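You operate a simulated robot arm through the tools that you are given. There is no shell and no other tool. Be economical: measure what you need, move in short steps, check, and stop when the job is done.

You run a simulated two-armed robot. Do the job below in one go: nothing can be reset, and whatever is moved stays where it is left.

JOB
Lead the blue yarn through the discs and meter to the red post.
Fine: the yarn clip goes in that post's cup; disc lever open for it and shut again, orange flap up and down again; the table's other dials, levers and buttons end as they began. Where these are worked on the way, their far stop is far enough and under half their travel is too little: disc lever, orange flap.

It is judged by the outcome, as a careful person would: the job done as asked, and still so three seconds after it is handed in. It fails if anything else is knocked over, pushed out of place, dropped, spilled or broken.

ROBOT AND FRAMES
Two 7-joint arms with two-finger parallel grippers on one trunk, on a base that drives. Base frame: it is fixed to the floor where the robot stands at the start and does not move with it; the origin is under the middle of the robot, x ahead of it, y to its left, z up; the surface under the hand at the start is at about z = 0.76. Lengths are in m, angles in degrees, forces in N, time in s.
The left shoulder is at the start at [0.064, 0.182, 1.137], the right one opposite. With the tool pointing down near the work surface each hand reaches from about 0.2 to 0.74 m from the robot's upright axis, wherever it stands, measured 20 degrees to its own side. Places, roughly: blue hank (23x23x3 cm) [0.5, -0.2, 0.8]; disc lever [0.5, 0.2, 0.8]; grey dial [0.4, 0.3, 0.8]; minus button [0.4, 0.4, 0.8]; orange flap [0.6, 0.4, 0.9]; plus button [0.4, 0.4, 0.8]; red meter button [0.4, 0.3, 0.8]; reel lever [0.4, 1.3, 0.8]; speed knob [0.4, 0.9, 0.9]; stud [0.4, 0.3, 0.8]; teal latch [0.6, 0.5, 0.9]; tension dial [0.4, 0.2, 0.8]; winder switch [0.4, 0.8, 0.9]; wing screw [0.5, -0.2, 0.8]. Payload 3.91 kg a hand.
Tool frame (each hand has its own): the origin (TCP) lies between the finger pads and is the grasp point; the fingertips stand 0.03 m ahead of it; z points along the fingers, y is the line along which they close. The gripper opens to 0.11 m. The fingers are 0.02 m wide and 0.01 m thick; the gripper's body (0.048 by 0.112 m) begins 0.055 m behind the TCP.
Orientation is that of the tool frame in the base frame, as a unit quaternion [x, y, z, w]. With the fingers straight down and closing along the base's y, the tool's x points along the base's -x, its y along +y and its z along -z.

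CONTROLS
- The arms move only by the tool step_arm. It takes "left_increments", "right_increments" or both (then of equal length, played together; a hand with none holds still); each is a list of rows, each an object of numbers (a shift or turn left out is 0, a gripper value left out holds the last): "wx", "wy", "wz": the turn, a rotation vector about the tool's x, y, z in degrees; "x", "y", "z": the shift along the tool's x, y, z in m; "fingers": the closure, from 0 (fully open) to 1 (shut). In form: [{"wx": .., "wy": .., "wz": .., "x": .., "y": .., "z": .., "fingers": ..}, ...]. A call has 1 to 8 rows; each row shifts and turns the commanded pose from where the row before left it, along the tool's axes as they then stand. Each row takes 0.2 s and may step no farther than 0.05 m and 8.6 degrees from the row before; otherwise, or with a gripper value out of range, the whole call is refused. Where a pose cannot be reached the arm comes as near as it can. A force on the tool above 40 N (or 10 N above the force at the start of the call, whichever is more), or a blocked arm, ends the call early, and 0.2 s more pass. Each finger travels about 0.072 m/s and halts on what it meets, pressing with about 27 N; the grip force reading is that of the motor and also rises with nothing between the fingers. The clock runs only during rows and for 0.2 s after the last one: add rows that do not move to give the fingers time. The reply holds the time, the measured pose of the TCP, the force on the tool along the base axes, the opening and the grip force, in the units named above and with some noise, with the torque about the TCP (base axes, N m) and any sound that the robot's microphone picked up.
- Cameras (640 x 400 px; columns grow to the right, rows downward): "scene" is now at [0.187, 0.0388, 1.3109]; the picture's right is [0.47, -0.88, 0.00], its down [-0.63, -0.33, -0.71] and it looks along [0.62, 0.33, -0.71] (base axes); focal length 214 px, centre (320, 200). "left" rides on the left gripper at [0.072, -0.017, -0.103] in its tool frame; the picture's right is [0.23, 0.97, 0.00], its down [-0.76, 0.18, -0.62] and it looks along [-0.61, 0.14, 0.78] (tool axes); focal length 222 px, centre (320, 200). "right" rides on the right gripper at [0.072, 0.017, -0.103] in its tool frame; the picture's right is [-0.23, 0.97, 0.00], its down [-0.76, -0.18, -0.62] and it looks along [-0.61, -0.14, 0.78] (tool axes); focal length 222 px, centre (320, 200).
- capture(camera): a new picture of that camera. The clock stands still meanwhile.
- slide_trunk(by): slides the trunk up (or, below 0, down) by that many m; the arms and the scene camera ride with it, the base frame stays. It gives what a move gives, with no picture.
- base_move(legs): drives the robot by 1 to 6 legs, each [ahead, left, turn to the left] in m, m and degrees, along the robot's own axes; the way and the turn of a leg run together, so that a leg with both is an arc; at most 1.5 m and 180 degrees a leg. The arms and the cameras ride along, it lands a little off, and it stops where it bumps. It gives what a move gives.
- turn_head(pan, tilt): turns the head with the scene camera to pan (to the left, within 80 degrees either way) and tilt (down, from -29 to 69), counted from straight ahead of the robot. It gives what a move gives.
- locate(camera, pixels): for up to 12 pixels [column, row] of the newest picture of that camera ("zoom" is the newest enlarged one), the place [x, y, z] in the base frame of the surface seen there, good to about 0.002 m. The clock stands still meanwhile.
- zoom(camera, box): a new picture of the part [left, top, right, bottom] of that camera's present view, enlarged. The clock stands still meanwhile.
- job_done(): hands the job in; it is judged then, once.

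Keep the steps short. Do not move on a guess: measure, check each grasp and each placing, and mend mistakes. In all there are 80 turns and 78 pictures (those below and enlarged ones count). Leave the grippers open and the arms clear of the work at the hand-in unless told otherwise, and finish with a single line.

The tools are called after "Call:" by a JSON object that holds its "op" and its "data". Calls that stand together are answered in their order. step_arm: Moves the arms, as the interface text tells. Its arguments: {"type":"object","properties":{"left_increments":{"type":"array"},"right_increments":{"type":"array"}},"required":[]} The other tools are called the same way: slide_trunk (by) slides the trunk up or down; base_move (legs) drives the base; turn_head (pan, tilt) turns the head that bears the scene camera; capture (camera) takes a picture; locate (camera, pixels) gives the place of the surface under pixels of a picture; zoom (camera, box) takes an enlarged picture of a part of a camera's view; job_done () hands the job in.

At the start:

```text
t: 0.0
left_tool_pos: [0.3003, 0.4275, 1.1299]
left_tool_rot: [0.0, 1.0, 0.0, 0.002]
left_contact_force: [0.3, 0.1, 0.2]
left_moment: [0.02, -0.01, -0.01]
left_finger_gap: 0.1102
left_finger_force: 0.0
right_tool_pos: [0.3608, 0.0605, 1.173]
right_tool_rot: [-0.001, 1.0, 0.001, 0.0]
right_contact_force: [0.2, 0.1, 0.1]
right_moment: [0.02, 0.0, -0.01]
right_finger_gap: 0.1098
right_finger_force: 0.0
trunk travel left (down, up): [-0.4, 0.114]
robot x, y, heading: [-0.0032, 0.001, 0.0]
head pan, tilt: [27.9, 45.1]
```

scene: 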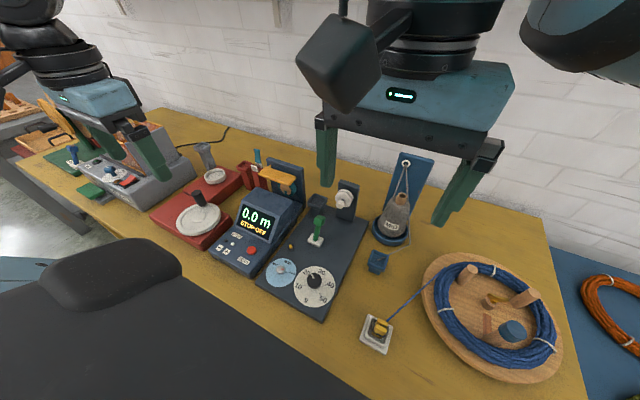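
right: 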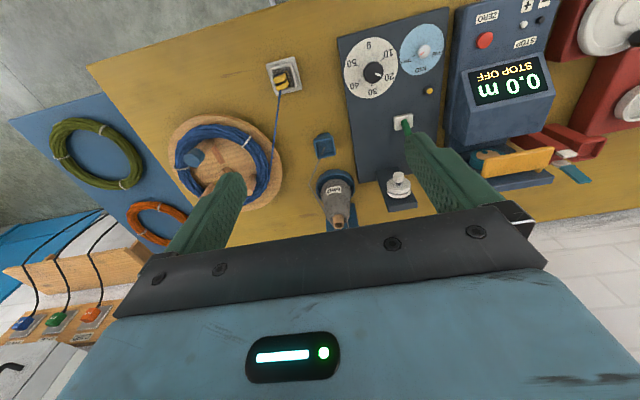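
left: 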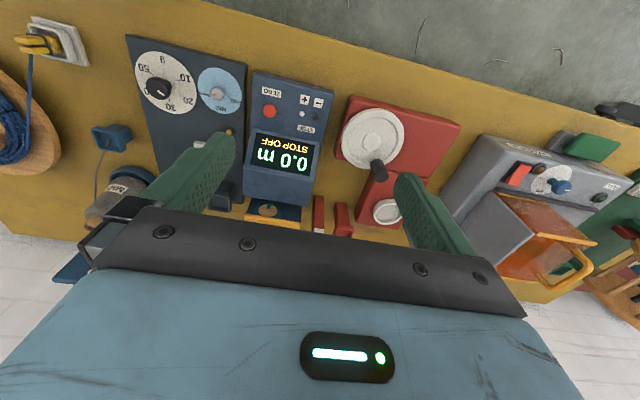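

The yarn clip (yellow) sits on a small white block at about (378,328), left of the hank. I'll enlarge the main parts before moving.

Call:
{"op": "zoom", "data": {"camera": "scene", "box": [200, 130, 420, 360]}}

Call:
{"op": "zoom", "data": {"camera": "scene", "box": [20, 80, 300, 280]}}

Call:
{"op": "zoom", "data": {"camera": "right", "box": [260, 0, 640, 220]}}

```text
1.74 times, centred on (310, 245) of scene
```

zoom: 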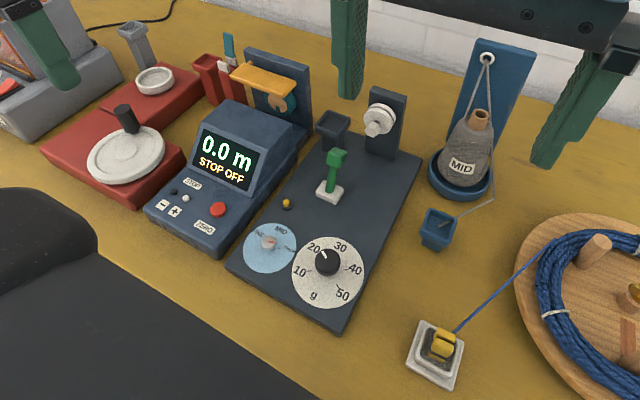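

```text
2.00 times, centred on (160, 180) of scene
```

zoom: 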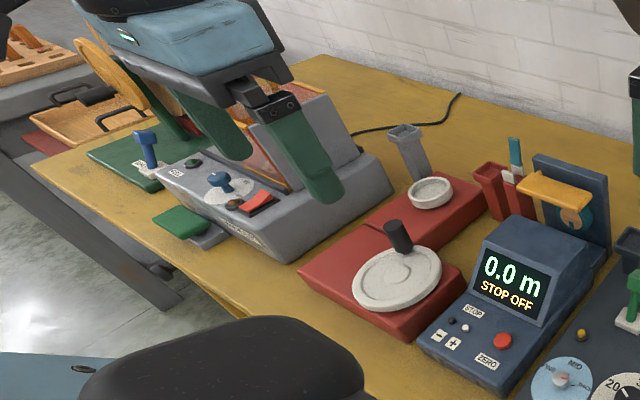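

```text
1.68 times, centred on (450, 110) of right
```

zoom: 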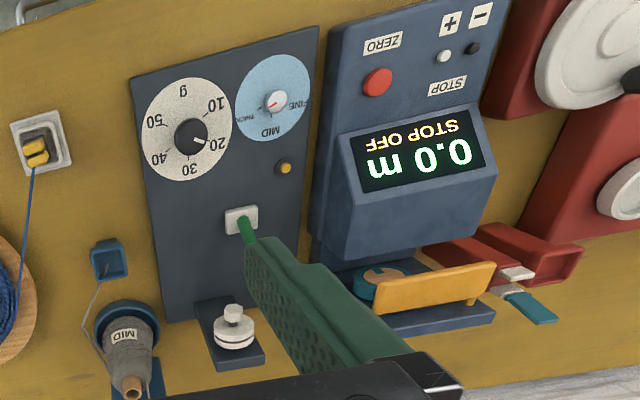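

Next I measure key points: clip, discs, lever, cups, flap.

Call:
{"op": "zoom", "data": {"camera": "scene", "box": [200, 130, 420, 360]}}

Call:
{"op": "locate", "data": {"camera": "scene", "pixels": [[379, 327], [366, 345], [345, 198], [351, 203], [319, 219], [316, 240], [317, 200], [378, 259], [278, 178], [243, 169], [206, 152], [293, 247]]}}

Call:
{"op": "step_arm", "data": {"right_increments": [{"y": -0.05}, {"y": -0.05}, {"y": -0.05}, {"y": -0.05}], "left_increments": [{"y": 0.05}, {"y": 0.05}, {"y": 0.0}, {"y": 0.0}]}}

```text
1.74 times, centred on (310, 245) of scene
```

zoom: 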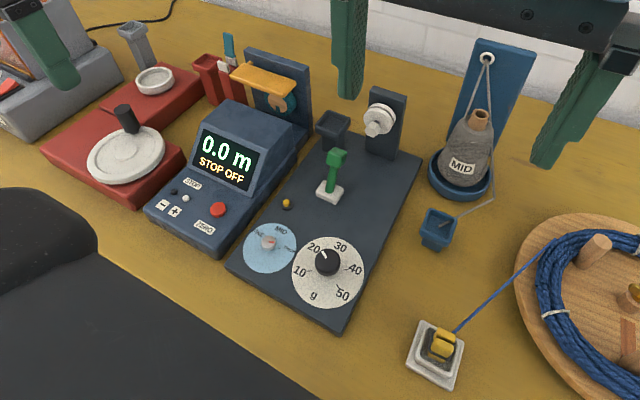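

```text
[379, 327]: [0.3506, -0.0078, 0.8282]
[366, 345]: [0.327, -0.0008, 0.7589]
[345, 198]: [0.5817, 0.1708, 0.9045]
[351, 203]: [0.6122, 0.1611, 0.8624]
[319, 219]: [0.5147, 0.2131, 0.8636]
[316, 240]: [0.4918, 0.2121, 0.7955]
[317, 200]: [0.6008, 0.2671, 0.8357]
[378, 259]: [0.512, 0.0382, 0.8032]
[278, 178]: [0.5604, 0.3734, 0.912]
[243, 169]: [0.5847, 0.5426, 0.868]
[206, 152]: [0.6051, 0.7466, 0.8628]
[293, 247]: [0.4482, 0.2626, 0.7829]
```

```text
t: 1.0
left_tool_pos: [0.3033, 0.5236, 1.1317]
left_tool_rot: [0.001, 1.0, 0.002, 0.001]
left_contact_force: [-0.3, -0.4, 0.5]
left_moment: [-0.02, -0.05, -0.02]
left_finger_gap: 0.11
left_finger_force: 0.0
right_tool_pos: [0.3618, -0.141, 1.174]
right_tool_rot: [-0.002, 1.0, 0.0, 0.0]
right_contact_force: [-0.4, 0.5, -0.4]
right_moment: [0.05, -0.03, 0.02]
right_finger_gap: 0.1099
right_finger_force: 0.0
trunk travel left (down, up): [-0.4, 0.114]
robot x, y, heading: [-0.0033, 0.0004, -0.2]
head pan, tilt: [27.9, 45.1]
```

Call:
{"op": "turn_head", "data": {"pan": 32, "tilt": 40}}

Call:
{"op": "capture", "data": {"camera": "scene"}}

Call:
{"op": "zoom", "data": {"camera": "left", "box": [0, 40, 320, 240]}}

Call:
{"op": "zoom", "data": {"camera": "scene", "box": [225, 150, 385, 250]}}

```text
t: 1.7
left_tool_pos: [0.3031, 0.5261, 1.1316]
left_tool_rot: [0.0, 1.0, 0.001, 0.001]
left_contact_force: [0.2, -0.1, 1.4]
left_moment: [0.02, -0.01, 0.02]
left_finger_gap: 0.1102
left_finger_force: 0.1
right_tool_pos: [0.363, -0.1385, 1.1751]
right_tool_rot: [0.0, 1.0, -0.001, 0.0]
right_contact_force: [0.2, 0.6, 0.4]
right_moment: [0.01, -0.02, -0.03]
right_finger_gap: 0.1098
right_finger_force: 0.1
trunk travel left (down, up): [-0.4, 0.114]
robot x, y, heading: [0.0006, -0.0007, 0.0]
head pan, tilt: [32.0, 40.0]
```

```text
70 pictures are left
```

scene: 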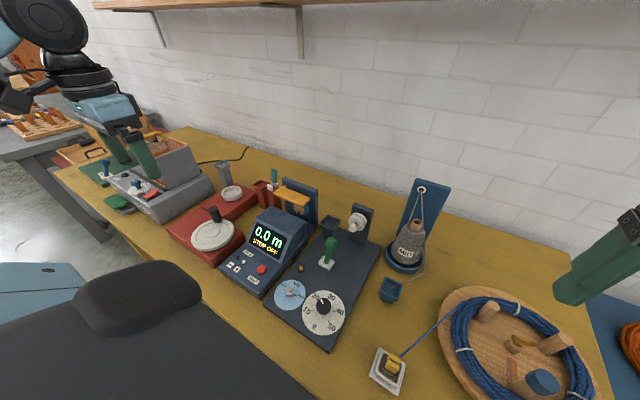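

```text
2.00 times, centred on (160, 140) of left
```

zoom: 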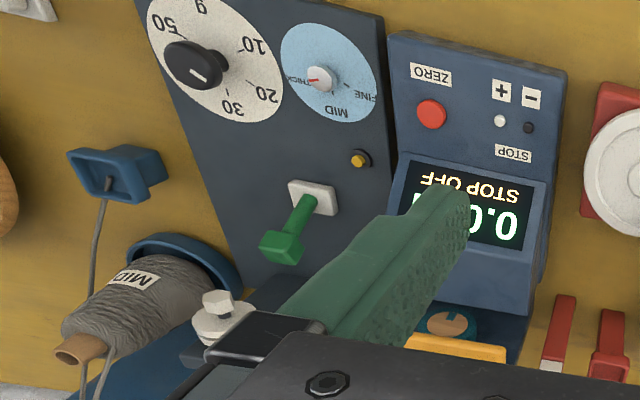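

```text
4.00 times, centred on (305, 200) of scene
```

zoom: 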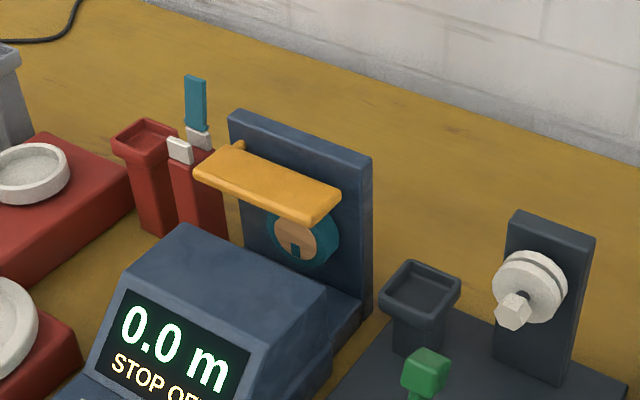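

I measure points on the flap, wheel, discs, cups in the enlarged view.

Call:
{"op": "locate", "data": {"camera": "zoom", "pixels": [[205, 172], [318, 212], [330, 185], [240, 145], [297, 240], [325, 262], [270, 222], [145, 138], [160, 130], [150, 205], [255, 185], [300, 150]]}}

Call:
{"op": "locate", "data": {"camera": "zoom", "pixels": [[195, 105], [178, 150], [200, 135], [512, 310], [520, 285], [550, 275], [545, 255], [555, 265], [545, 225], [418, 285], [428, 365], [412, 330]]}}

```text
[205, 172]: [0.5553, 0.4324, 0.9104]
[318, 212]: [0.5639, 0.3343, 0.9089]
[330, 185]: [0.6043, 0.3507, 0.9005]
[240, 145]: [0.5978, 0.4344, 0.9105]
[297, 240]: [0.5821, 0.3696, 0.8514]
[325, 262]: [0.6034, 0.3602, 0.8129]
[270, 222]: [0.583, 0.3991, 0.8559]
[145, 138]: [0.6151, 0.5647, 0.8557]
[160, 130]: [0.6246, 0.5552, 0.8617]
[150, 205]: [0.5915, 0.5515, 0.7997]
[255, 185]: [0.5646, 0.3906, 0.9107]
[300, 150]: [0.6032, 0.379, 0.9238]
```

```text
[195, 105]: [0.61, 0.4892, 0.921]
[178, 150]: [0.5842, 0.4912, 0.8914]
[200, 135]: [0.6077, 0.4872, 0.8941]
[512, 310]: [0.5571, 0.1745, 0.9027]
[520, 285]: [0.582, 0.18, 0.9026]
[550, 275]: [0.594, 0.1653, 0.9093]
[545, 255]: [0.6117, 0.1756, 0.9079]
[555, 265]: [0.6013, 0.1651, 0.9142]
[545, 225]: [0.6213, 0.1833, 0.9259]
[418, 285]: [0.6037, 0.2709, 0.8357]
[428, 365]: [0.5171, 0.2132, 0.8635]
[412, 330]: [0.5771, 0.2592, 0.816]
```

The red cup post is at about [0.615, 0.56, 0.86], discs at [0.60, 0.17, 0.905], the lever knob at [0.515, 0.213, 0.865], flap front edge at x 0.555, y 0.335–0.435, z 0.91. I bring the left hand above the disc panel for a close look.

Call:
{"op": "step_arm", "data": {"left_increments": [{"x": -0.011, "y": -0.043, "z": 0.018}, {"x": -0.011, "y": -0.043, "z": 0.018}, {"x": -0.011, "y": -0.043, "z": 0.018}, {"x": -0.011, "y": -0.043, "z": 0.018}, {"x": -0.011, "y": -0.043, "z": 0.018}, {"x": -0.011, "y": -0.043, "z": 0.018}, {"x": 0, "y": -0.03, "z": 0.018}]}}

Call:
{"op": "capture", "data": {"camera": "left"}}

Call:
{"op": "capture", "data": {"camera": "right"}}

```text
t: 3.3
left_tool_pos: [0.3666, 0.2397, 1.0034]
left_tool_rot: [0.0, 1.0, 0.0, 0.001]
left_contact_force: [0.4, 0.2, -0.5]
left_moment: [0.0, 0.02, 0.04]
left_finger_gap: 0.1099
left_finger_force: 0.2
right_tool_pos: [0.3631, -0.1401, 1.1745]
right_tool_rot: [-0.001, 1.0, 0.001, 0.0]
right_contact_force: [-0.3, -0.7, 0.0]
right_moment: [-0.01, 0.04, 0.02]
right_finger_gap: 0.1098
right_finger_force: 0.1
trunk travel left (down, up): [-0.4, 0.114]
robot x, y, heading: [-0.0027, -0.0007, 0.0]
head pan, tilt: [32.0, 40.0]
```

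```text
67 pictures are left
```

left: 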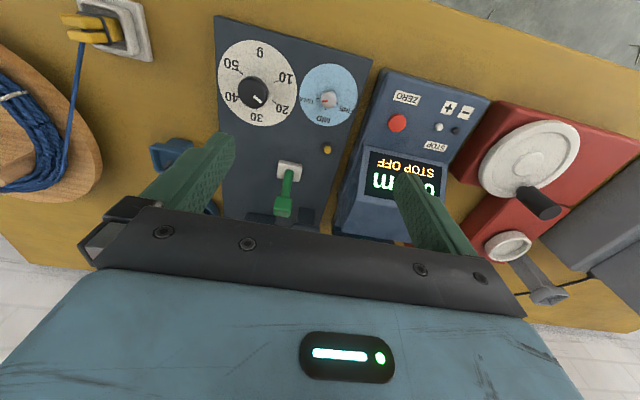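

```text
66 pictures are left
```

right: 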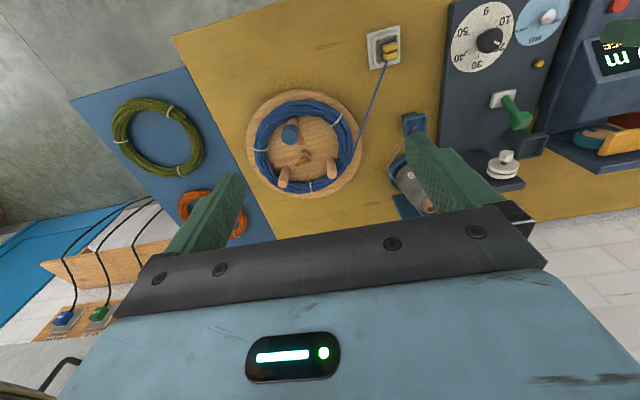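

Call:
{"op": "zoom", "data": {"camera": "left", "box": [210, 130, 370, 230]}}

Call:
{"op": "locate", "data": {"camera": "left", "pixels": [[284, 201], [283, 212], [289, 166], [287, 180], [277, 163], [300, 180], [256, 92], [327, 150]]}}

Call:
{"op": "zoom", "data": {"camera": "right", "box": [240, 20, 440, 210]}}

```text
4.00 times, centred on (290, 180) of left
```

zoom: 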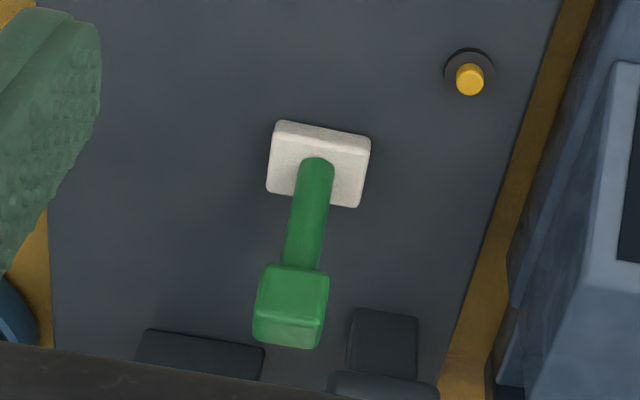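

```text
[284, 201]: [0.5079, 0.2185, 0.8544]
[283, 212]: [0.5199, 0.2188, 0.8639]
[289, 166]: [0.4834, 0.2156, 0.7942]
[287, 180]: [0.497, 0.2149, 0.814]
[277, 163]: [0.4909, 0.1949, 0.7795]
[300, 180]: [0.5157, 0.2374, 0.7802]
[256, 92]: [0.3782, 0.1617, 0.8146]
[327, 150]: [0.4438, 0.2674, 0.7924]
```

```text
2.11 times, centred on (340, 115) of right
```

zoom: 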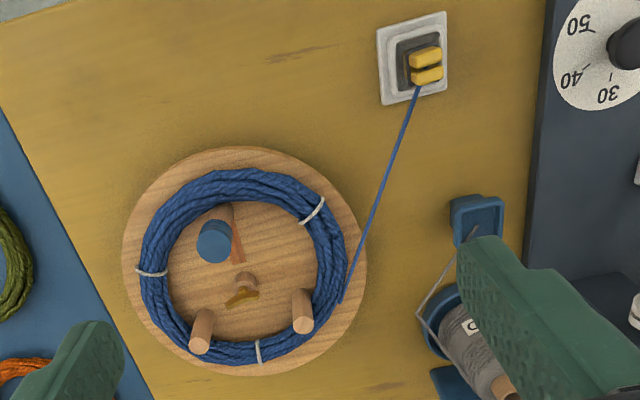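

The lever leans away from the robot (knob [0.52, 0.215, 0.86], foot [0.50, 0.215, 0.79]). I bring the left hand above the knob with fingers half shut.

Call:
{"op": "step_arm", "data": {"left_increments": [{"x": -0.036, "y": -0.006, "z": 0.013, "fingers": 0.5}, {"x": -0.036, "y": -0.006, "z": 0.013}, {"x": -0.036, "y": -0.006, "z": 0.013}, {"x": -0.038, "y": -0.006, "z": 0.013}]}}

Call:
{"op": "capture", "data": {"camera": "left"}}

Call:
{"op": "zoom", "data": {"camera": "scene", "box": [240, 150, 440, 275]}}

```text
t: 4.3
left_tool_pos: [0.5164, 0.2163, 0.9492]
left_tool_rot: [0.0, 1.0, 0.002, 0.0]
left_contact_force: [1.3, 0.0, 0.4]
left_moment: [0.01, 0.01, -0.01]
left_finger_gap: 0.0552
left_finger_force: 0.1
right_tool_pos: [0.3644, -0.1391, 1.1741]
right_tool_rot: [0.0, 1.0, 0.0, 0.0]
right_contact_force: [-0.1, -0.6, 0.8]
right_moment: [0.0, 0.01, -0.01]
right_finger_gap: 0.11
right_finger_force: 0.0
trunk travel left (down, up): [-0.4, 0.114]
robot x, y, heading: [-0.0035, 0.0008, 0.1]
head pan, tilt: [32.0, 40.0]
```

```text
63 pictures are left
```

left: 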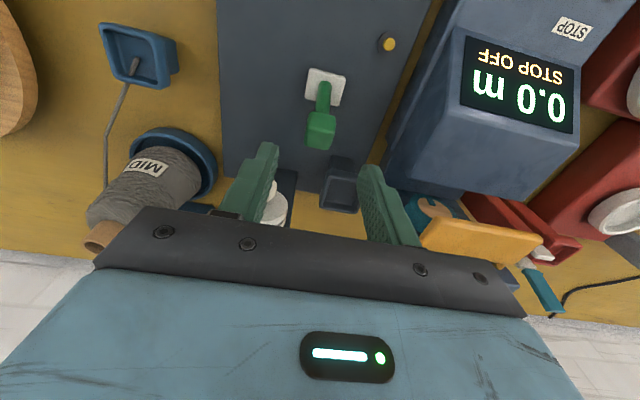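

```text
3.20 times, centred on (340, 212) of scene
```

zoom: 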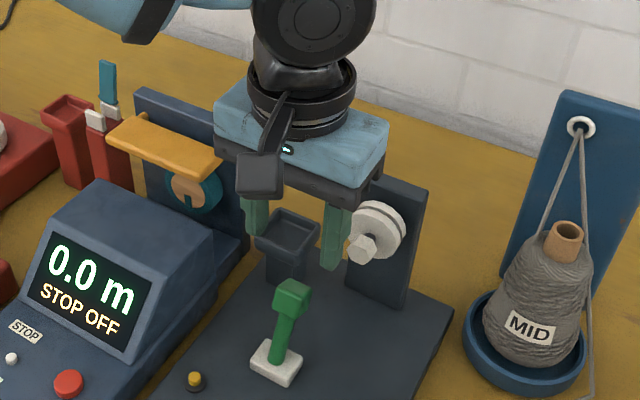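

Clearance is good; I descend to z 0.866 and grip the knob.

Call:
{"op": "step_arm", "data": {"left_increments": [{"z": 0.042}, {"z": 0.041}, {"fingers": 1}, {}, {}]}}

Call:
{"op": "capture", "data": {"camera": "left"}}

```text
t: 5.5
left_tool_pos: [0.5127, 0.2166, 0.8689]
left_tool_rot: [0.0, 1.0, 0.0, 0.001]
left_contact_force: [0.6, -0.1, -1.7]
left_moment: [-0.1, -0.11, 0.07]
left_finger_gap: 0.0258
left_finger_force: 45.0
right_tool_pos: [0.363, -0.1403, 1.173]
right_tool_rot: [0.0, 1.0, 0.0, -0.001]
right_contact_force: [0.1, -0.5, -0.5]
right_moment: [0.02, -0.04, 0.0]
right_finger_gap: 0.1101
right_finger_force: 0.0
trunk travel left (down, up): [-0.4, 0.114]
robot x, y, heading: [-0.0019, -0.004, -0.1]
head pan, tilt: [32.0, 40.0]
```

```text
61 pictures are left
```

left: 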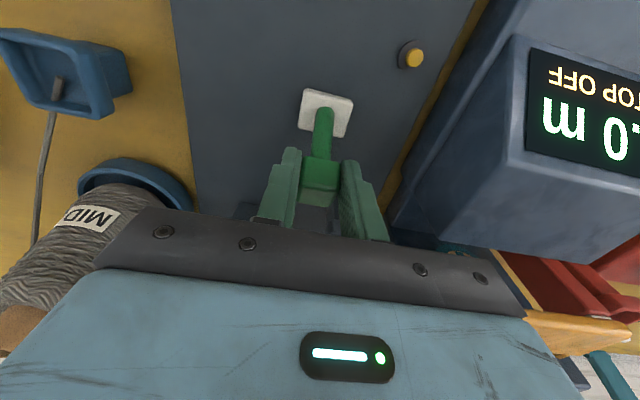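

Gripped (2.6 cm). I pull gently toward the robot and read the force.

Call:
{"op": "step_arm", "data": {"left_increments": [{"x": 0.008, "z": -0.002}, {"x": 0.008, "z": -0.001}, {"x": 0.008}, {}]}}

```text
t: 6.5
left_tool_pos: [0.4918, 0.217, 0.8729]
left_tool_rot: [-0.001, 1.0, 0.001, 0.002]
left_contact_force: [18.3, 4.0, 10.5]
left_moment: [-0.03, -1.41, 0.04]
left_finger_gap: 0.0256
left_finger_force: 45.1
right_tool_pos: [0.3627, -0.1394, 1.1737]
right_tool_rot: [0.0, 1.0, 0.0, 0.0]
right_contact_force: [0.1, -0.4, 0.6]
right_moment: [-0.01, 0.03, 0.01]
right_finger_gap: 0.11
right_finger_force: 0.0
trunk travel left (down, up): [-0.4, 0.114]
robot x, y, heading: [-0.0001, 0.0016, -0.0]
head pan, tilt: [32.0, 40.0]
```

Call:
{"op": "zoom", "data": {"camera": "scene", "box": [240, 150, 440, 275]}}

Call:
{"op": "zoom", "data": {"camera": "left", "box": [220, 50, 420, 250]}}

```text
3.20 times, centred on (340, 212) of scene
```

zoom: 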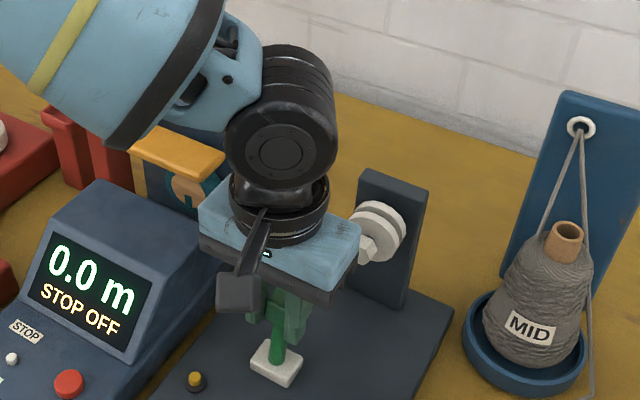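

```text
2.00 times, centred on (320, 150) of left
```

zoom: 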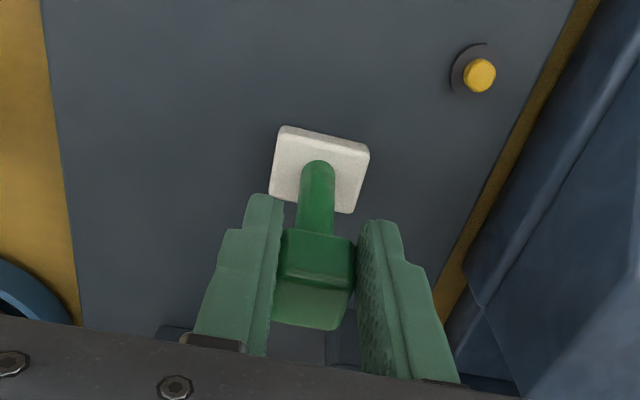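

The lever is following. I keep pulling.

Call:
{"op": "step_arm", "data": {"left_increments": [{"x": 0.01}, {"x": 0.01}, {"x": 0.01, "z": 0.002}, {}]}}

Call:
{"op": "zoom", "data": {"camera": "left", "box": [220, 50, 420, 250]}}

Call:
{"op": "zoom", "data": {"camera": "scene", "box": [240, 150, 440, 275]}}

```text
t: 7.5
left_tool_pos: [0.459, 0.2165, 0.8675]
left_tool_rot: [0.0, 1.0, 0.001, -0.002]
left_contact_force: [17.3, 1.5, -10.3]
left_moment: [0.09, -0.91, 0.13]
left_finger_gap: 0.0254
left_finger_force: 45.1
right_tool_pos: [0.3659, -0.1385, 1.1727]
right_tool_rot: [0.0, 1.0, 0.0, -0.001]
right_contact_force: [-0.5, -0.1, -0.3]
right_moment: [0.02, -0.01, 0.02]
right_finger_gap: 0.11
right_finger_force: 0.1
trunk travel left (down, up): [-0.4, 0.114]
robot x, y, heading: [0.0006, -0.0022, -0.0]
head pan, tilt: [32.0, 40.0]
```

```text
2.00 times, centred on (320, 150) of left
```

zoom: 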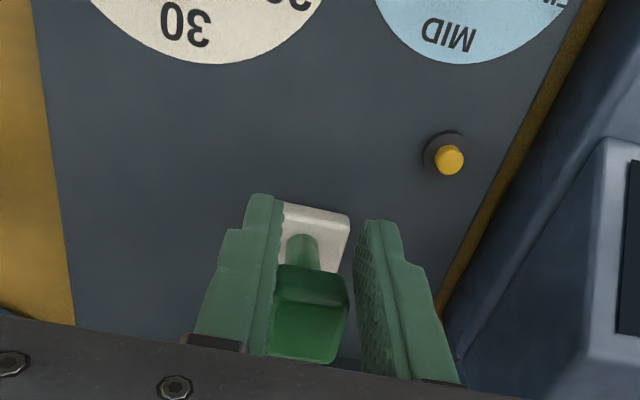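

```text
3.20 times, centred on (340, 212) of scene
```

zoom: 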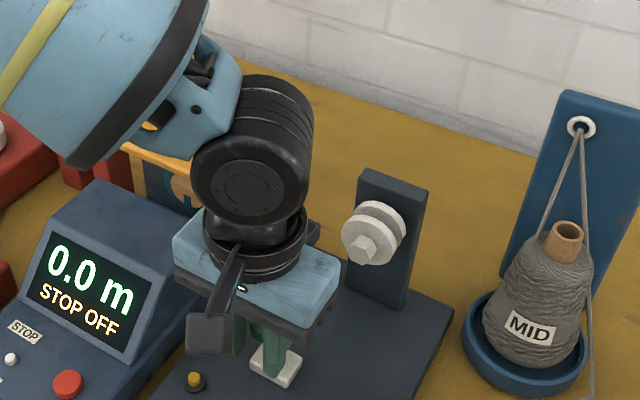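

The discs have parted visibly. I pull on until the stop.

Call:
{"op": "step_arm", "data": {"left_increments": [{"x": 0.008, "z": 0.003}, {"x": 0.008, "z": 0.003}, {}]}}

Call:
{"op": "step_arm", "data": {"left_increments": [{"x": 0.006, "z": 0.003}, {"x": 0.006, "z": 0.003}, {}]}}

Call:
{"op": "zoom", "data": {"camera": "left", "box": [220, 50, 420, 250]}}

```text
t: 8.3
left_tool_pos: [0.4428, 0.216, 0.8638]
left_tool_rot: [-0.001, 1.0, 0.001, 0.0]
left_contact_force: [-0.3, 0.2, 0.2]
left_moment: [-0.03, -0.01, -0.01]
left_finger_gap: 0.0
left_finger_force: 38.0
right_tool_pos: [0.3639, -0.1402, 1.1743]
right_tool_rot: [0.0, 1.0, 0.0, 0.0]
right_contact_force: [0.0, 0.6, -0.2]
right_moment: [-0.01, 0.0, 0.03]
right_finger_gap: 0.1101
right_finger_force: 0.0
trunk travel left (down, up): [-0.4, 0.114]
robot x, y, heading: [-0.0016, -0.0013, -0.3]
head pan, tilt: [32.0, 40.0]
```

```text
t: 9.1
left_tool_pos: [0.431, 0.2166, 0.858]
left_tool_rot: [-0.001, 1.0, 0.001, 0.001]
left_contact_force: [-0.3, -0.2, -0.7]
left_moment: [0.02, 0.01, 0.03]
left_finger_gap: 0.0
left_finger_force: 37.7
right_tool_pos: [0.3637, -0.1393, 1.1735]
right_tool_rot: [-0.001, 1.0, 0.0, 0.001]
right_contact_force: [0.0, -0.8, 0.0]
right_moment: [0.01, 0.02, -0.01]
right_finger_gap: 0.1101
right_finger_force: 0.1
trunk travel left (down, up): [-0.4, 0.114]
robot x, y, heading: [0.0039, -0.0002, 0.0]
head pan, tilt: [32.0, 40.0]
```

```text
2.00 times, centred on (320, 150) of left
```

zoom: 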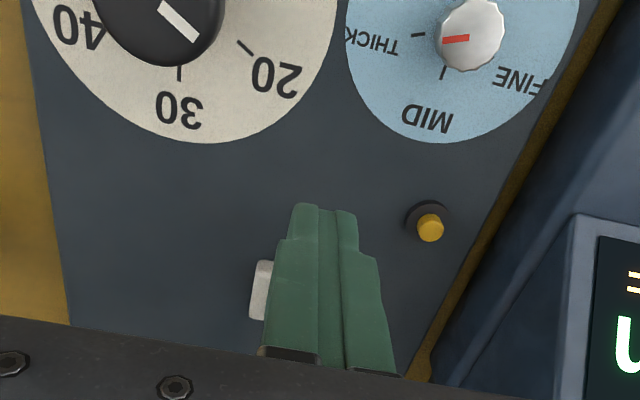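

The knob slipped out at its stop. I open a bit and rise, then look whether it stays open.

Call:
{"op": "step_arm", "data": {"left_increments": [{"z": -0.04}, {"z": -0.04}, {"x": 0.045}, {"x": 0.045, "z": -0.02, "fingers": 0.5}]}}

Call:
{"op": "zoom", "data": {"camera": "scene", "box": [240, 150, 440, 275]}}

Call:
{"op": "capture", "data": {"camera": "left"}}

```text
t: 10.1
left_tool_pos: [0.3407, 0.2171, 0.9589]
left_tool_rot: [-0.001, 1.0, 0.0, 0.0]
left_contact_force: [-0.4, 0.5, -0.2]
left_moment: [0.02, -0.04, -0.04]
left_finger_gap: 0.0534
left_finger_force: 0.3
right_tool_pos: [0.3618, -0.1395, 1.1739]
right_tool_rot: [0.0, 1.0, 0.0, 0.001]
right_contact_force: [0.3, -0.5, 0.3]
right_moment: [0.03, -0.04, 0.0]
right_finger_gap: 0.11
right_finger_force: 0.1
trunk travel left (down, up): [-0.4, 0.114]
robot x, y, heading: [-0.0006, 0.0011, -0.3]
head pan, tilt: [32.0, 40.0]
```

```text
3.20 times, centred on (340, 212) of scene
```

zoom: 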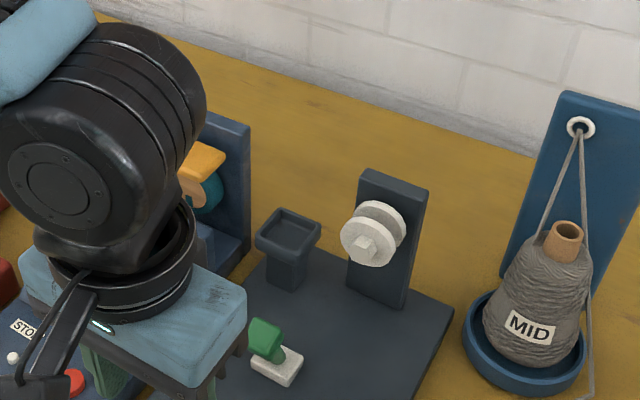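

```text
54 pictures are left
```

left: 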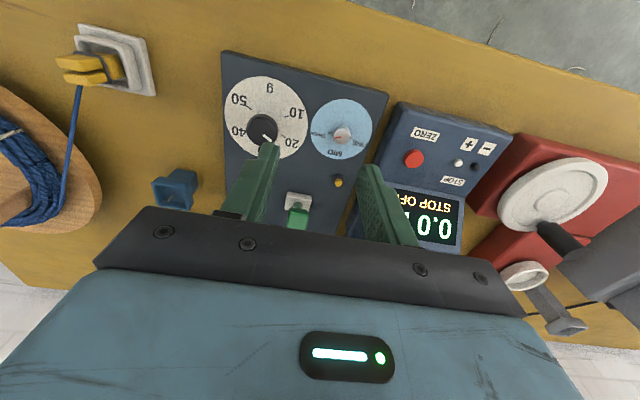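

Lever stays open, discs apart. I measure the disc gap.

Call:
{"op": "zoom", "data": {"camera": "scene", "box": [335, 195, 385, 245]}}

```text
8.00 times, centred on (360, 220) of scene
```

zoom: 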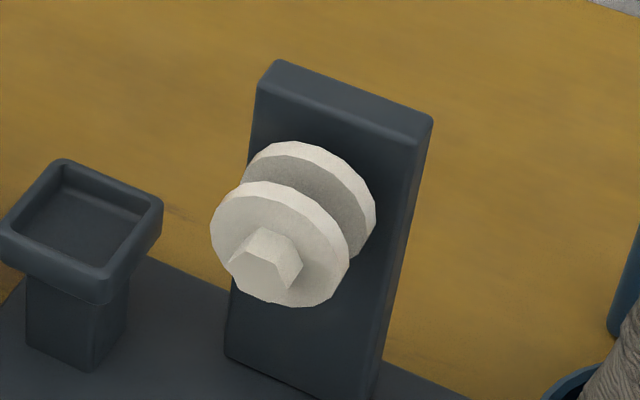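

Call:
{"op": "locate", "data": {"camera": "zoom", "pixels": [[290, 190], [275, 200], [305, 150], [290, 165], [335, 225], [350, 220], [372, 215], [262, 270], [240, 215], [400, 110], [275, 72], [330, 195]]}}

```text
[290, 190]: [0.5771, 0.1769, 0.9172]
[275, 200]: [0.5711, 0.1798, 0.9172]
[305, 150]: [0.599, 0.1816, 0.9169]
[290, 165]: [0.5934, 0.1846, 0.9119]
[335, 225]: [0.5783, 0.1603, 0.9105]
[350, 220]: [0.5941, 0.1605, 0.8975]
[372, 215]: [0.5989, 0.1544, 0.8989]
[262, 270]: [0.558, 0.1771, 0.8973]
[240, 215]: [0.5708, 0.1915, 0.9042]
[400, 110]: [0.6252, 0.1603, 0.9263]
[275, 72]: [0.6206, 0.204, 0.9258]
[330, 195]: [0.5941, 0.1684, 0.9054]
```

Gap between discs is x 0.578–0.594 (middle 0.586), disc centre about y 0.174, z 0.899. Now the left hand goes aside so I can inspect the flap and meter.

Call:
{"op": "step_arm", "data": {"left_increments": [{"x": 0.01, "y": 0.04, "z": -0.025}, {"x": 0.01, "y": 0.04, "z": -0.025}, {"x": 0.01, "y": 0.04, "z": -0.025}, {"x": 0.01, "y": 0.04, "z": -0.025}, {"y": 0.045}, {"y": 0.045}, {"y": 0.045}]}}

Call:
{"op": "zoom", "data": {"camera": "scene", "box": [255, 170, 335, 220]}}

Call:
{"op": "zoom", "data": {"camera": "scene", "box": [235, 155, 335, 255]}}

```text
t: 11.7
left_tool_pos: [0.3002, 0.5137, 1.057]
left_tool_rot: [0.0, 1.0, 0.0, 0.001]
left_contact_force: [-0.3, 1.6, -0.3]
left_moment: [0.02, -0.02, 0.0]
left_finger_gap: 0.0551
left_finger_force: 0.0
right_tool_pos: [0.3628, -0.14, 1.174]
right_tool_rot: [0.001, 1.0, 0.0, -0.001]
right_contact_force: [0.3, 0.2, -0.1]
right_moment: [-0.02, -0.02, -0.01]
right_finger_gap: 0.1098
right_finger_force: 0.0
trunk travel left (down, up): [-0.4, 0.114]
robot x, y, heading: [-0.0025, -0.0045, -0.3]
head pan, tilt: [32.0, 40.0]
```

```text
8.00 times, centred on (295, 195) of scene
```

zoom: 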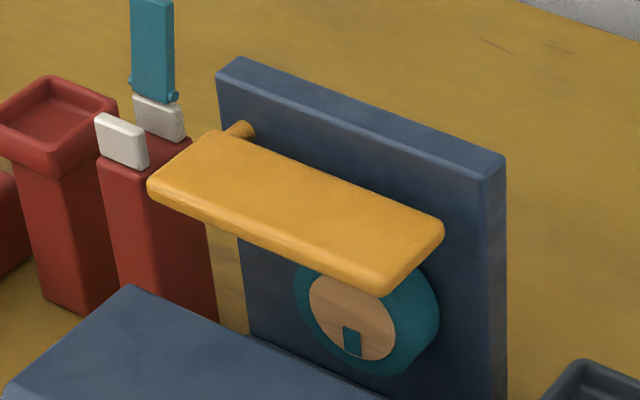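

```text
4.00 times, centred on (285, 205) of scene
```

zoom: 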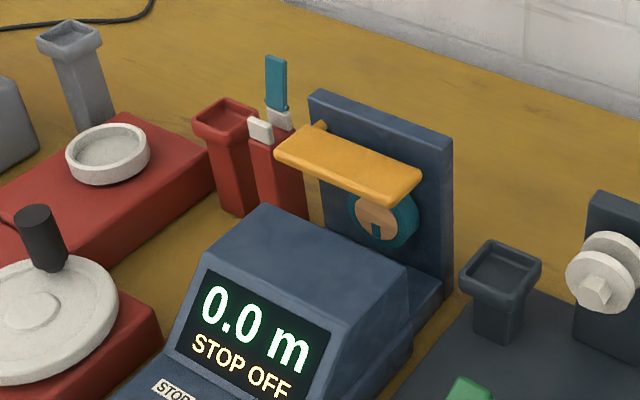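

Call:
{"op": "zoom", "data": {"camera": "scene", "box": [268, 178, 300, 198]}}

Call:
{"op": "locate", "data": {"camera": "zoom", "pixels": [[340, 155], [370, 130], [390, 145], [300, 200], [250, 180], [230, 130], [420, 120], [400, 205], [330, 175]]}}

```text
16.00 times, centred on (284, 188) of scene
```

zoom: 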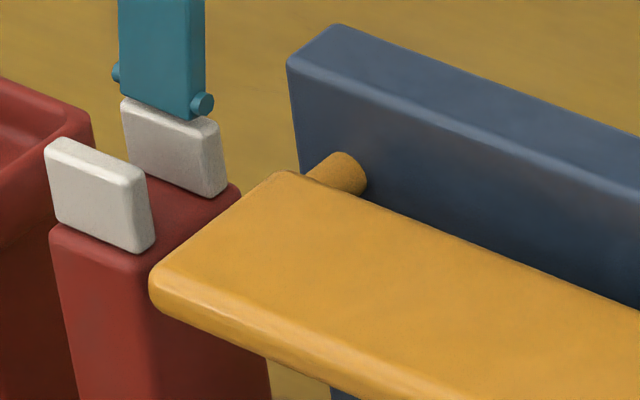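

```text
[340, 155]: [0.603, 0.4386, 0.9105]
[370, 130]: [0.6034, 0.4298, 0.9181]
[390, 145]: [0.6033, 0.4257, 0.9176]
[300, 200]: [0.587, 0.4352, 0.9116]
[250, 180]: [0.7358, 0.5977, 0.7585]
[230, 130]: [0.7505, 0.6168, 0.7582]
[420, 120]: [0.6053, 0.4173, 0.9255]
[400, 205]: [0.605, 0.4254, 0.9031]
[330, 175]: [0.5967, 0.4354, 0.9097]
```

The hinge pin runs out of the plate toward me at the flap's left end, so the flap's right end (y≈0.335) swings up. I check the housing heights around it.

Call:
{"op": "locate", "data": {"camera": "scene", "pixels": [[271, 208], [304, 222], [301, 216], [311, 229], [280, 215], [308, 211], [296, 209], [310, 200], [300, 205], [262, 186], [256, 191], [268, 180]]}}

Call:
{"op": "step_arm", "data": {"left_increments": [{"x": -0.03, "y": -0.035}, {"x": -0.03, "y": -0.035}, {"x": -0.03, "y": -0.035}, {"x": -0.03, "y": -0.035}, {"x": -0.03, "y": -0.035}, {"x": -0.03, "y": -0.035}, {"x": -0.03, "y": -0.035, "fingers": 1}]}}

```text
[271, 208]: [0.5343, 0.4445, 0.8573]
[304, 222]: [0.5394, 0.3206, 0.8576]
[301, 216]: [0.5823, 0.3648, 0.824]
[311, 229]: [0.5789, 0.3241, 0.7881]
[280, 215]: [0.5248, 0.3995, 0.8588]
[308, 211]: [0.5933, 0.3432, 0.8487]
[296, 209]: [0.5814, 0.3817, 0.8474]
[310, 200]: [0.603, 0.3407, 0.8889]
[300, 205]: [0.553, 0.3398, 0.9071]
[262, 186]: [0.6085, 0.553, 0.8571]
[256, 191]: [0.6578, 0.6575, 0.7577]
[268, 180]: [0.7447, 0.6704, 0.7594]
```

```text
t: 13.3
left_tool_pos: [0.5136, 0.2635, 1.057]
left_tool_rot: [-0.001, 1.0, 0.001, -0.001]
left_contact_force: [0.7, -0.7, 0.4]
left_moment: [0.0, 0.02, 0.02]
left_finger_gap: 0.0
left_finger_force: 0.1
right_tool_pos: [0.3638, -0.1406, 1.1746]
right_tool_rot: [0.0, 1.0, 0.001, 0.0]
right_contact_force: [-0.6, -0.5, -0.1]
right_moment: [0.01, 0.03, -0.01]
right_finger_gap: 0.1103
right_finger_force: 0.1
trunk travel left (down, up): [-0.4, 0.114]
robot x, y, heading: [0.0004, -0.0007, 0.0]
head pan, tilt: [32.0, 40.0]
```

Housing top z 0.858 up to x 0.54; wheel front x 0.582; there is room for a fingertip under the flap's right end. I tilt the left hand 45° so its shut fingers point down-left.

Call:
{"op": "step_arm", "data": {"left_increments": [{"wx": -7.5}, {"wx": -7.5}, {"wx": -7.5}, {"wx": -7.5}, {"wx": -7.5}, {"wx": -7.5}, {}]}}

Call:
{"op": "step_arm", "data": {"left_increments": [{"x": -0.017, "y": -0.015, "z": 0.03}, {"x": -0.017, "y": -0.016, "z": 0.03}, {"x": -0.016, "y": -0.016, "z": 0.03}, {}]}}

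Call:
{"op": "zoom", "data": {"camera": "scene", "box": [240, 150, 400, 250]}}

Call:
{"op": "capture", "data": {"camera": "left"}}

```text
t: 14.9
left_tool_pos: [0.4978, 0.295, 1.0535]
left_tool_rot: [0.0, 0.924, 0.383, 0.001]
left_contact_force: [0.2, -0.4, -0.6]
left_moment: [0.02, 0.0, 0.04]
left_finger_gap: 0.0
left_finger_force: 26.9
left hand out of reach, approached as far as the arm can: row 5, 6
right_tool_pos: [0.363, -0.1402, 1.1744]
right_tool_rot: [0.001, 1.0, 0.0, 0.0]
right_contact_force: [1.3, -0.7, -0.3]
right_moment: [-0.01, 0.03, -0.03]
right_finger_gap: 0.1099
right_finger_force: 0.1
trunk travel left (down, up): [-0.4, 0.114]
robot x, y, heading: [-0.0022, -0.0046, -0.0]
head pan, tilt: [32.0, 40.0]
```

```text
t: 15.9
left_tool_pos: [0.5492, 0.326, 0.9565]
left_tool_rot: [0.0, 0.924, 0.383, 0.001]
left_contact_force: [-0.5, -0.4, 0.1]
left_moment: [-0.02, 0.01, -0.03]
left_finger_gap: 0.0003
left_finger_force: 27.1
right_tool_pos: [0.3623, -0.1398, 1.1742]
right_tool_rot: [0.0, 1.0, 0.0, 0.001]
right_contact_force: [0.8, 0.2, -0.7]
right_moment: [0.0, -0.01, -0.02]
right_finger_gap: 0.1101
right_finger_force: 0.1
trunk travel left (down, up): [-0.4, 0.114]
robot x, y, heading: [0.0018, 0.0002, -0.0]
head pan, tilt: [32.0, 40.0]
```

```text
4.00 times, centred on (320, 200) of scene
```

zoom: 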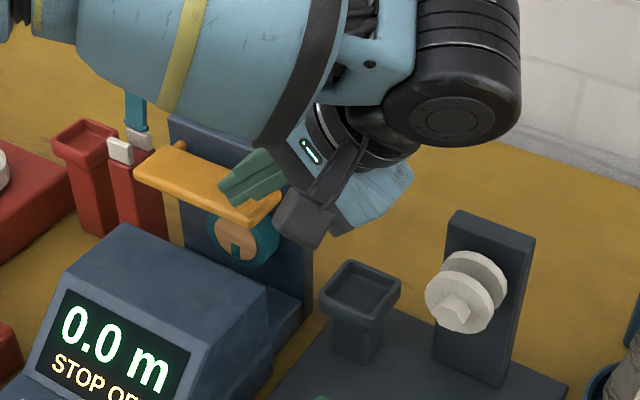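

```text
48 pictures are left
```

left: 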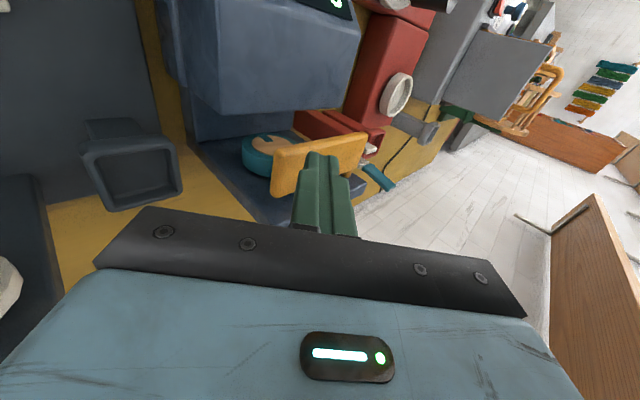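

The tip hovers just over the flap's right end. I shift right and forward, clear of the end, then go down beside it.

Call:
{"op": "step_arm", "data": {"left_increments": [{"x": -0.014, "y": -0.0233, "z": -0.0233}, {}, {"y": -0.016, "z": 0.016}, {"y": -0.016, "z": 0.016}, {"y": -0.0155, "z": 0.0155}, {}]}}

Call:
{"op": "zoom", "data": {"camera": "scene", "box": [240, 150, 400, 250]}}

Call:
{"op": "capture", "data": {"camera": "left"}}

```text
t: 16.9
left_tool_pos: [0.5515, 0.3069, 0.927]
left_tool_rot: [-0.002, 0.923, 0.384, 0.013]
left_contact_force: [-20.9, -17.7, 24.3]
left_moment: [0.3, 0.36, 0.53]
left_finger_gap: 0.0
left_finger_force: 27.2
left hand out of reach, approached as far as the arm can: row 1, 5
right_tool_pos: [0.3593, -0.1415, 1.1743]
right_tool_rot: [0.0, 1.0, 0.001, 0.001]
right_contact_force: [0.3, 0.4, -0.4]
right_moment: [-0.02, 0.01, -0.01]
right_finger_gap: 0.1103
right_finger_force: 0.0
trunk travel left (down, up): [-0.4, 0.114]
robot x, y, heading: [-0.0016, -0.0046, 0.2]
head pan, tilt: [32.0, 40.0]
stopped in row 5 (left hand): the force on the tool passed its limit at 133 N (the readings are from after the stop); the commanded pose is now the measured one
```

```text
4.00 times, centred on (320, 200) of scene
```

zoom: 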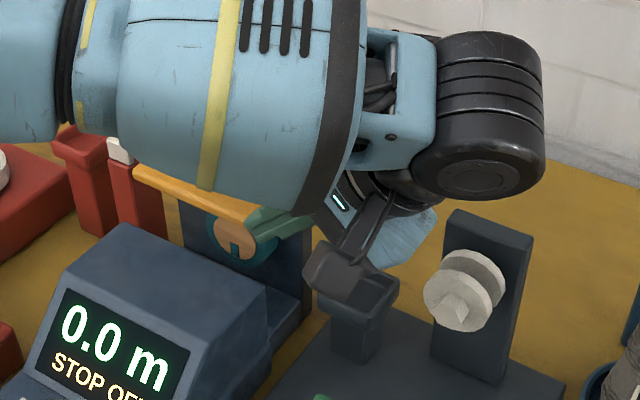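

```text
46 pictures are left
```

left: 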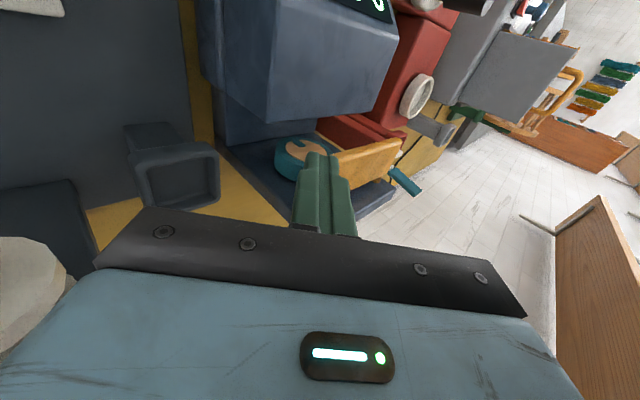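

A hard contact: I retreat straight up at once, then look for any damage.

Call:
{"op": "step_arm", "data": {"left_increments": [{"y": 0.021, "z": -0.021}, {"y": 0.03, "z": -0.03}, {"y": 0.03, "z": -0.03}, {"x": 0.04}, {"x": 0.04}, {"x": 0.04}]}}

Call:
{"op": "zoom", "data": {"camera": "scene", "box": [240, 150, 400, 250]}}

```text
t: 18.3
left_tool_pos: [0.4256, 0.3136, 1.0349]
left_tool_rot: [-0.005, 0.923, 0.384, 0.012]
left_contact_force: [0.8, -0.2, -0.4]
left_moment: [0.0, -0.03, 0.02]
left_finger_gap: 0.0
left_finger_force: 26.9
left hand out of reach, approached as far as the arm can: row 3
right_tool_pos: [0.3626, -0.1408, 1.174]
right_tool_rot: [0.001, 1.0, 0.0, 0.0]
right_contact_force: [0.3, 0.0, 0.3]
right_moment: [0.01, 0.0, -0.02]
right_finger_gap: 0.11
right_finger_force: 0.1
trunk travel left (down, up): [-0.4, 0.114]
robot x, y, heading: [0.0024, 0.0004, -0.3]
head pan, tilt: [32.0, 40.0]
```

```text
4.00 times, centred on (320, 200) of scene
```

zoom: 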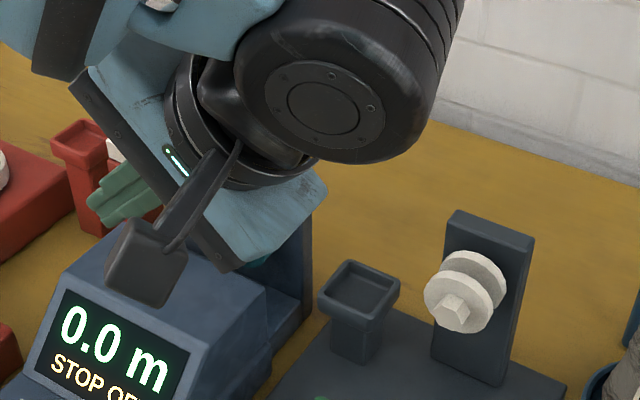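

I level the left hand and park it high to the left, then check everything.

Call:
{"op": "step_arm", "data": {"left_increments": [{"wx": 7.5, "y": 0.03}, {"wx": 7.5, "y": 0.03}, {"wx": 7.5, "y": 0.03}, {"wx": 7.5, "y": 0.03, "x": 0.02}, {"wx": 7.5, "y": 0.03, "x": 0.03}, {"wx": 7.5, "y": 0.03, "x": 0.03, "fingers": 0.3}, {"x": 0.03}]}}

Call:
{"op": "zoom", "data": {"camera": "scene", "box": [235, 155, 335, 220]}}

```text
t: 19.9
left_tool_pos: [0.3158, 0.4698, 1.1158]
left_tool_rot: [0.003, 1.0, 0.003, 0.015]
left_contact_force: [-0.9, 0.1, 0.1]
left_moment: [0.01, -0.04, 0.03]
left_finger_gap: 0.0772
left_finger_force: 0.1
right_tool_pos: [0.3607, -0.1443, 1.1743]
right_tool_rot: [0.0, 1.0, 0.002, 0.002]
right_contact_force: [0.3, -1.1, 0.1]
right_moment: [0.05, -0.01, -0.04]
right_finger_gap: 0.11
right_finger_force: 0.0
trunk travel left (down, up): [-0.4, 0.114]
robot x, y, heading: [0.0015, 0.0008, -0.1]
head pan, tilt: [32.0, 40.0]
```

```text
6.15 times, centred on (285, 188) of scene
```

zoom: 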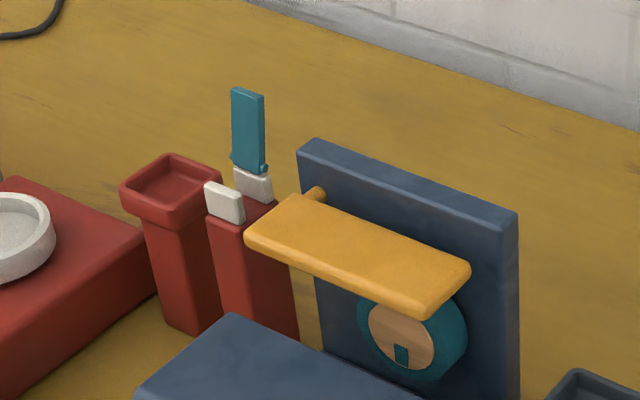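

All parts look unharmed. The right arm suits this better, so I drive 0.25 m left.

Call:
{"op": "base_move", "data": {"legs": [[0, 0.25, 0]]}}

Call:
{"op": "step_arm", "data": {"right_increments": [{"wx": -7.5, "x": -0.02, "fingers": 1}, {"wx": -7.5, "x": -0.02}, {"wx": -7.5, "x": -0.02}, {"wx": -7.5, "x": -0.02}, {"wx": -7.5, "x": -0.02}, {"wx": -7.5, "x": -0.02}, {"y": 0, "x": -0.02}]}}

```text
t: 22.7
left_tool_pos: [0.3168, 0.7294, 1.1121]
left_tool_rot: [0.0, 1.0, 0.001, 0.013]
left_contact_force: [0.2, -0.5, -0.5]
left_moment: [0.01, -0.01, 0.03]
left_finger_gap: 0.0769
left_finger_force: 0.1
right_tool_pos: [0.3621, 0.1149, 1.1749]
right_tool_rot: [0.0, 1.0, 0.0, 0.0]
right_contact_force: [0.2, 0.3, 0.1]
right_moment: [0.04, 0.01, 0.02]
right_finger_gap: 0.11
right_finger_force: 0.0
trunk travel left (down, up): [-0.4, 0.114]
robot x, y, heading: [-0.0009, 0.2552, -0.3]
head pan, tilt: [32.0, 40.0]
```

```text
t: 24.3
left_tool_pos: [0.3178, 0.7301, 1.1113]
left_tool_rot: [0.0, 1.0, 0.001, 0.013]
left_contact_force: [0.7, 0.3, 0.5]
left_moment: [-0.01, 0.01, -0.04]
left_finger_gap: 0.0768
left_finger_force: 0.0
right_tool_pos: [0.5041, 0.1148, 1.1743]
right_tool_rot: [0.001, 0.924, 0.383, 0.001]
right_contact_force: [0.5, -0.5, -0.3]
right_moment: [0.03, 0.02, 0.0]
right_finger_gap: 0.0001
right_finger_force: 27.1
trunk travel left (down, up): [-0.4, 0.114]
robot x, y, heading: [-0.0015, 0.2548, 0.1]
head pan, tilt: [32.0, 40.0]
```

Right arm takes the tilt easily. Now toward the spot right of the flap end.

Call:
{"op": "step_arm", "data": {"right_increments": [{"x": -0.0085, "y": -0.0035, "z": 0.04}, {"x": -0.0085, "y": -0.0035, "z": 0.04}, {"x": -0.0085, "y": -0.0035, "z": 0.04}, {"x": -0.0085, "y": -0.0035, "z": 0.04}, {"x": -0.0085, "y": -0.0035, "z": 0.04}, {"x": -0.0085, "y": -0.0035, "z": 0.04}, {"x": -0.008, "y": -0.003, "z": 0.0386}, {}]}}

Call:
{"op": "capture", "data": {"camera": "right"}}

Call:
{"op": "capture", "data": {"camera": "scene"}}

```text
t: 26.1
left_tool_pos: [0.3178, 0.7287, 1.1126]
left_tool_rot: [0.001, 1.0, 0.001, 0.014]
left_contact_force: [0.4, -0.5, -0.2]
left_moment: [-0.02, 0.01, 0.01]
left_finger_gap: 0.077
left_finger_force: 0.0
right_tool_pos: [0.5643, 0.2961, 0.9602]
right_tool_rot: [-0.001, 0.924, 0.383, 0.001]
right_contact_force: [-0.1, -0.1, -1.0]
right_moment: [0.02, -0.01, 0.04]
right_finger_gap: 0.0
right_finger_force: 26.6
trunk travel left (down, up): [-0.4, 0.114]
robot x, y, heading: [-0.0006, 0.2558, -0.1]
head pan, tilt: [32.0, 40.0]
```

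```text
43 pictures are left
```

right: 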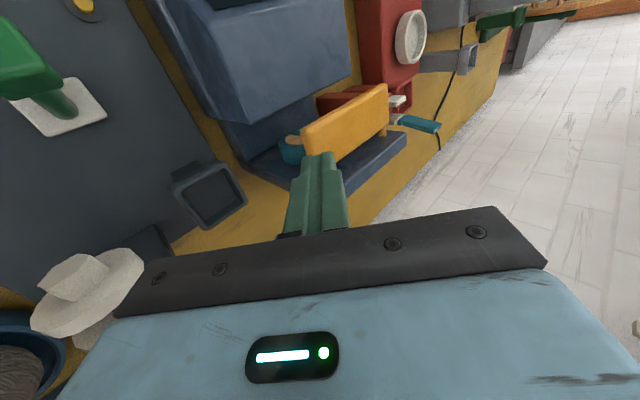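

```text
42 pictures are left
```

scene: 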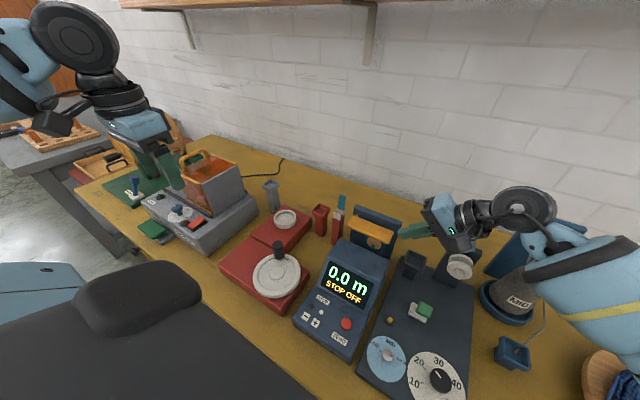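

I check the forearm's clearance over the cone and its plate before descending.

Call:
{"op": "locate", "data": {"camera": "scene", "pixels": [[560, 285], [600, 310], [530, 250], [570, 223], [505, 245], [520, 303], [480, 235], [460, 265], [615, 340], [450, 225]]}}

Call:
{"op": "zoom", "data": {"camera": "scene", "box": [380, 160, 640, 340]}}

```text
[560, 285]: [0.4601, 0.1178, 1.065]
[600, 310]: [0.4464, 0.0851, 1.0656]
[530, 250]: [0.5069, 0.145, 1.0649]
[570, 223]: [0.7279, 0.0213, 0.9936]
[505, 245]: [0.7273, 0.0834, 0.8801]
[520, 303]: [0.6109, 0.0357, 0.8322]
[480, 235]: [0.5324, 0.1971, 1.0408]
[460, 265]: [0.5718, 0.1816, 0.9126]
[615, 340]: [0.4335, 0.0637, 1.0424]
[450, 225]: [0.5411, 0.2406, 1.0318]
```

```text
2.22 times, centred on (510, 250) of scene
```

zoom: 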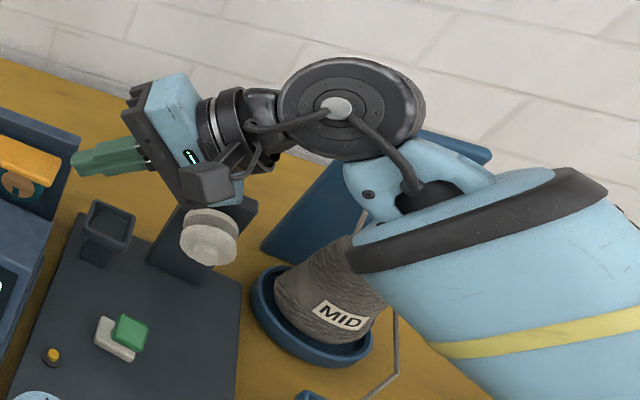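

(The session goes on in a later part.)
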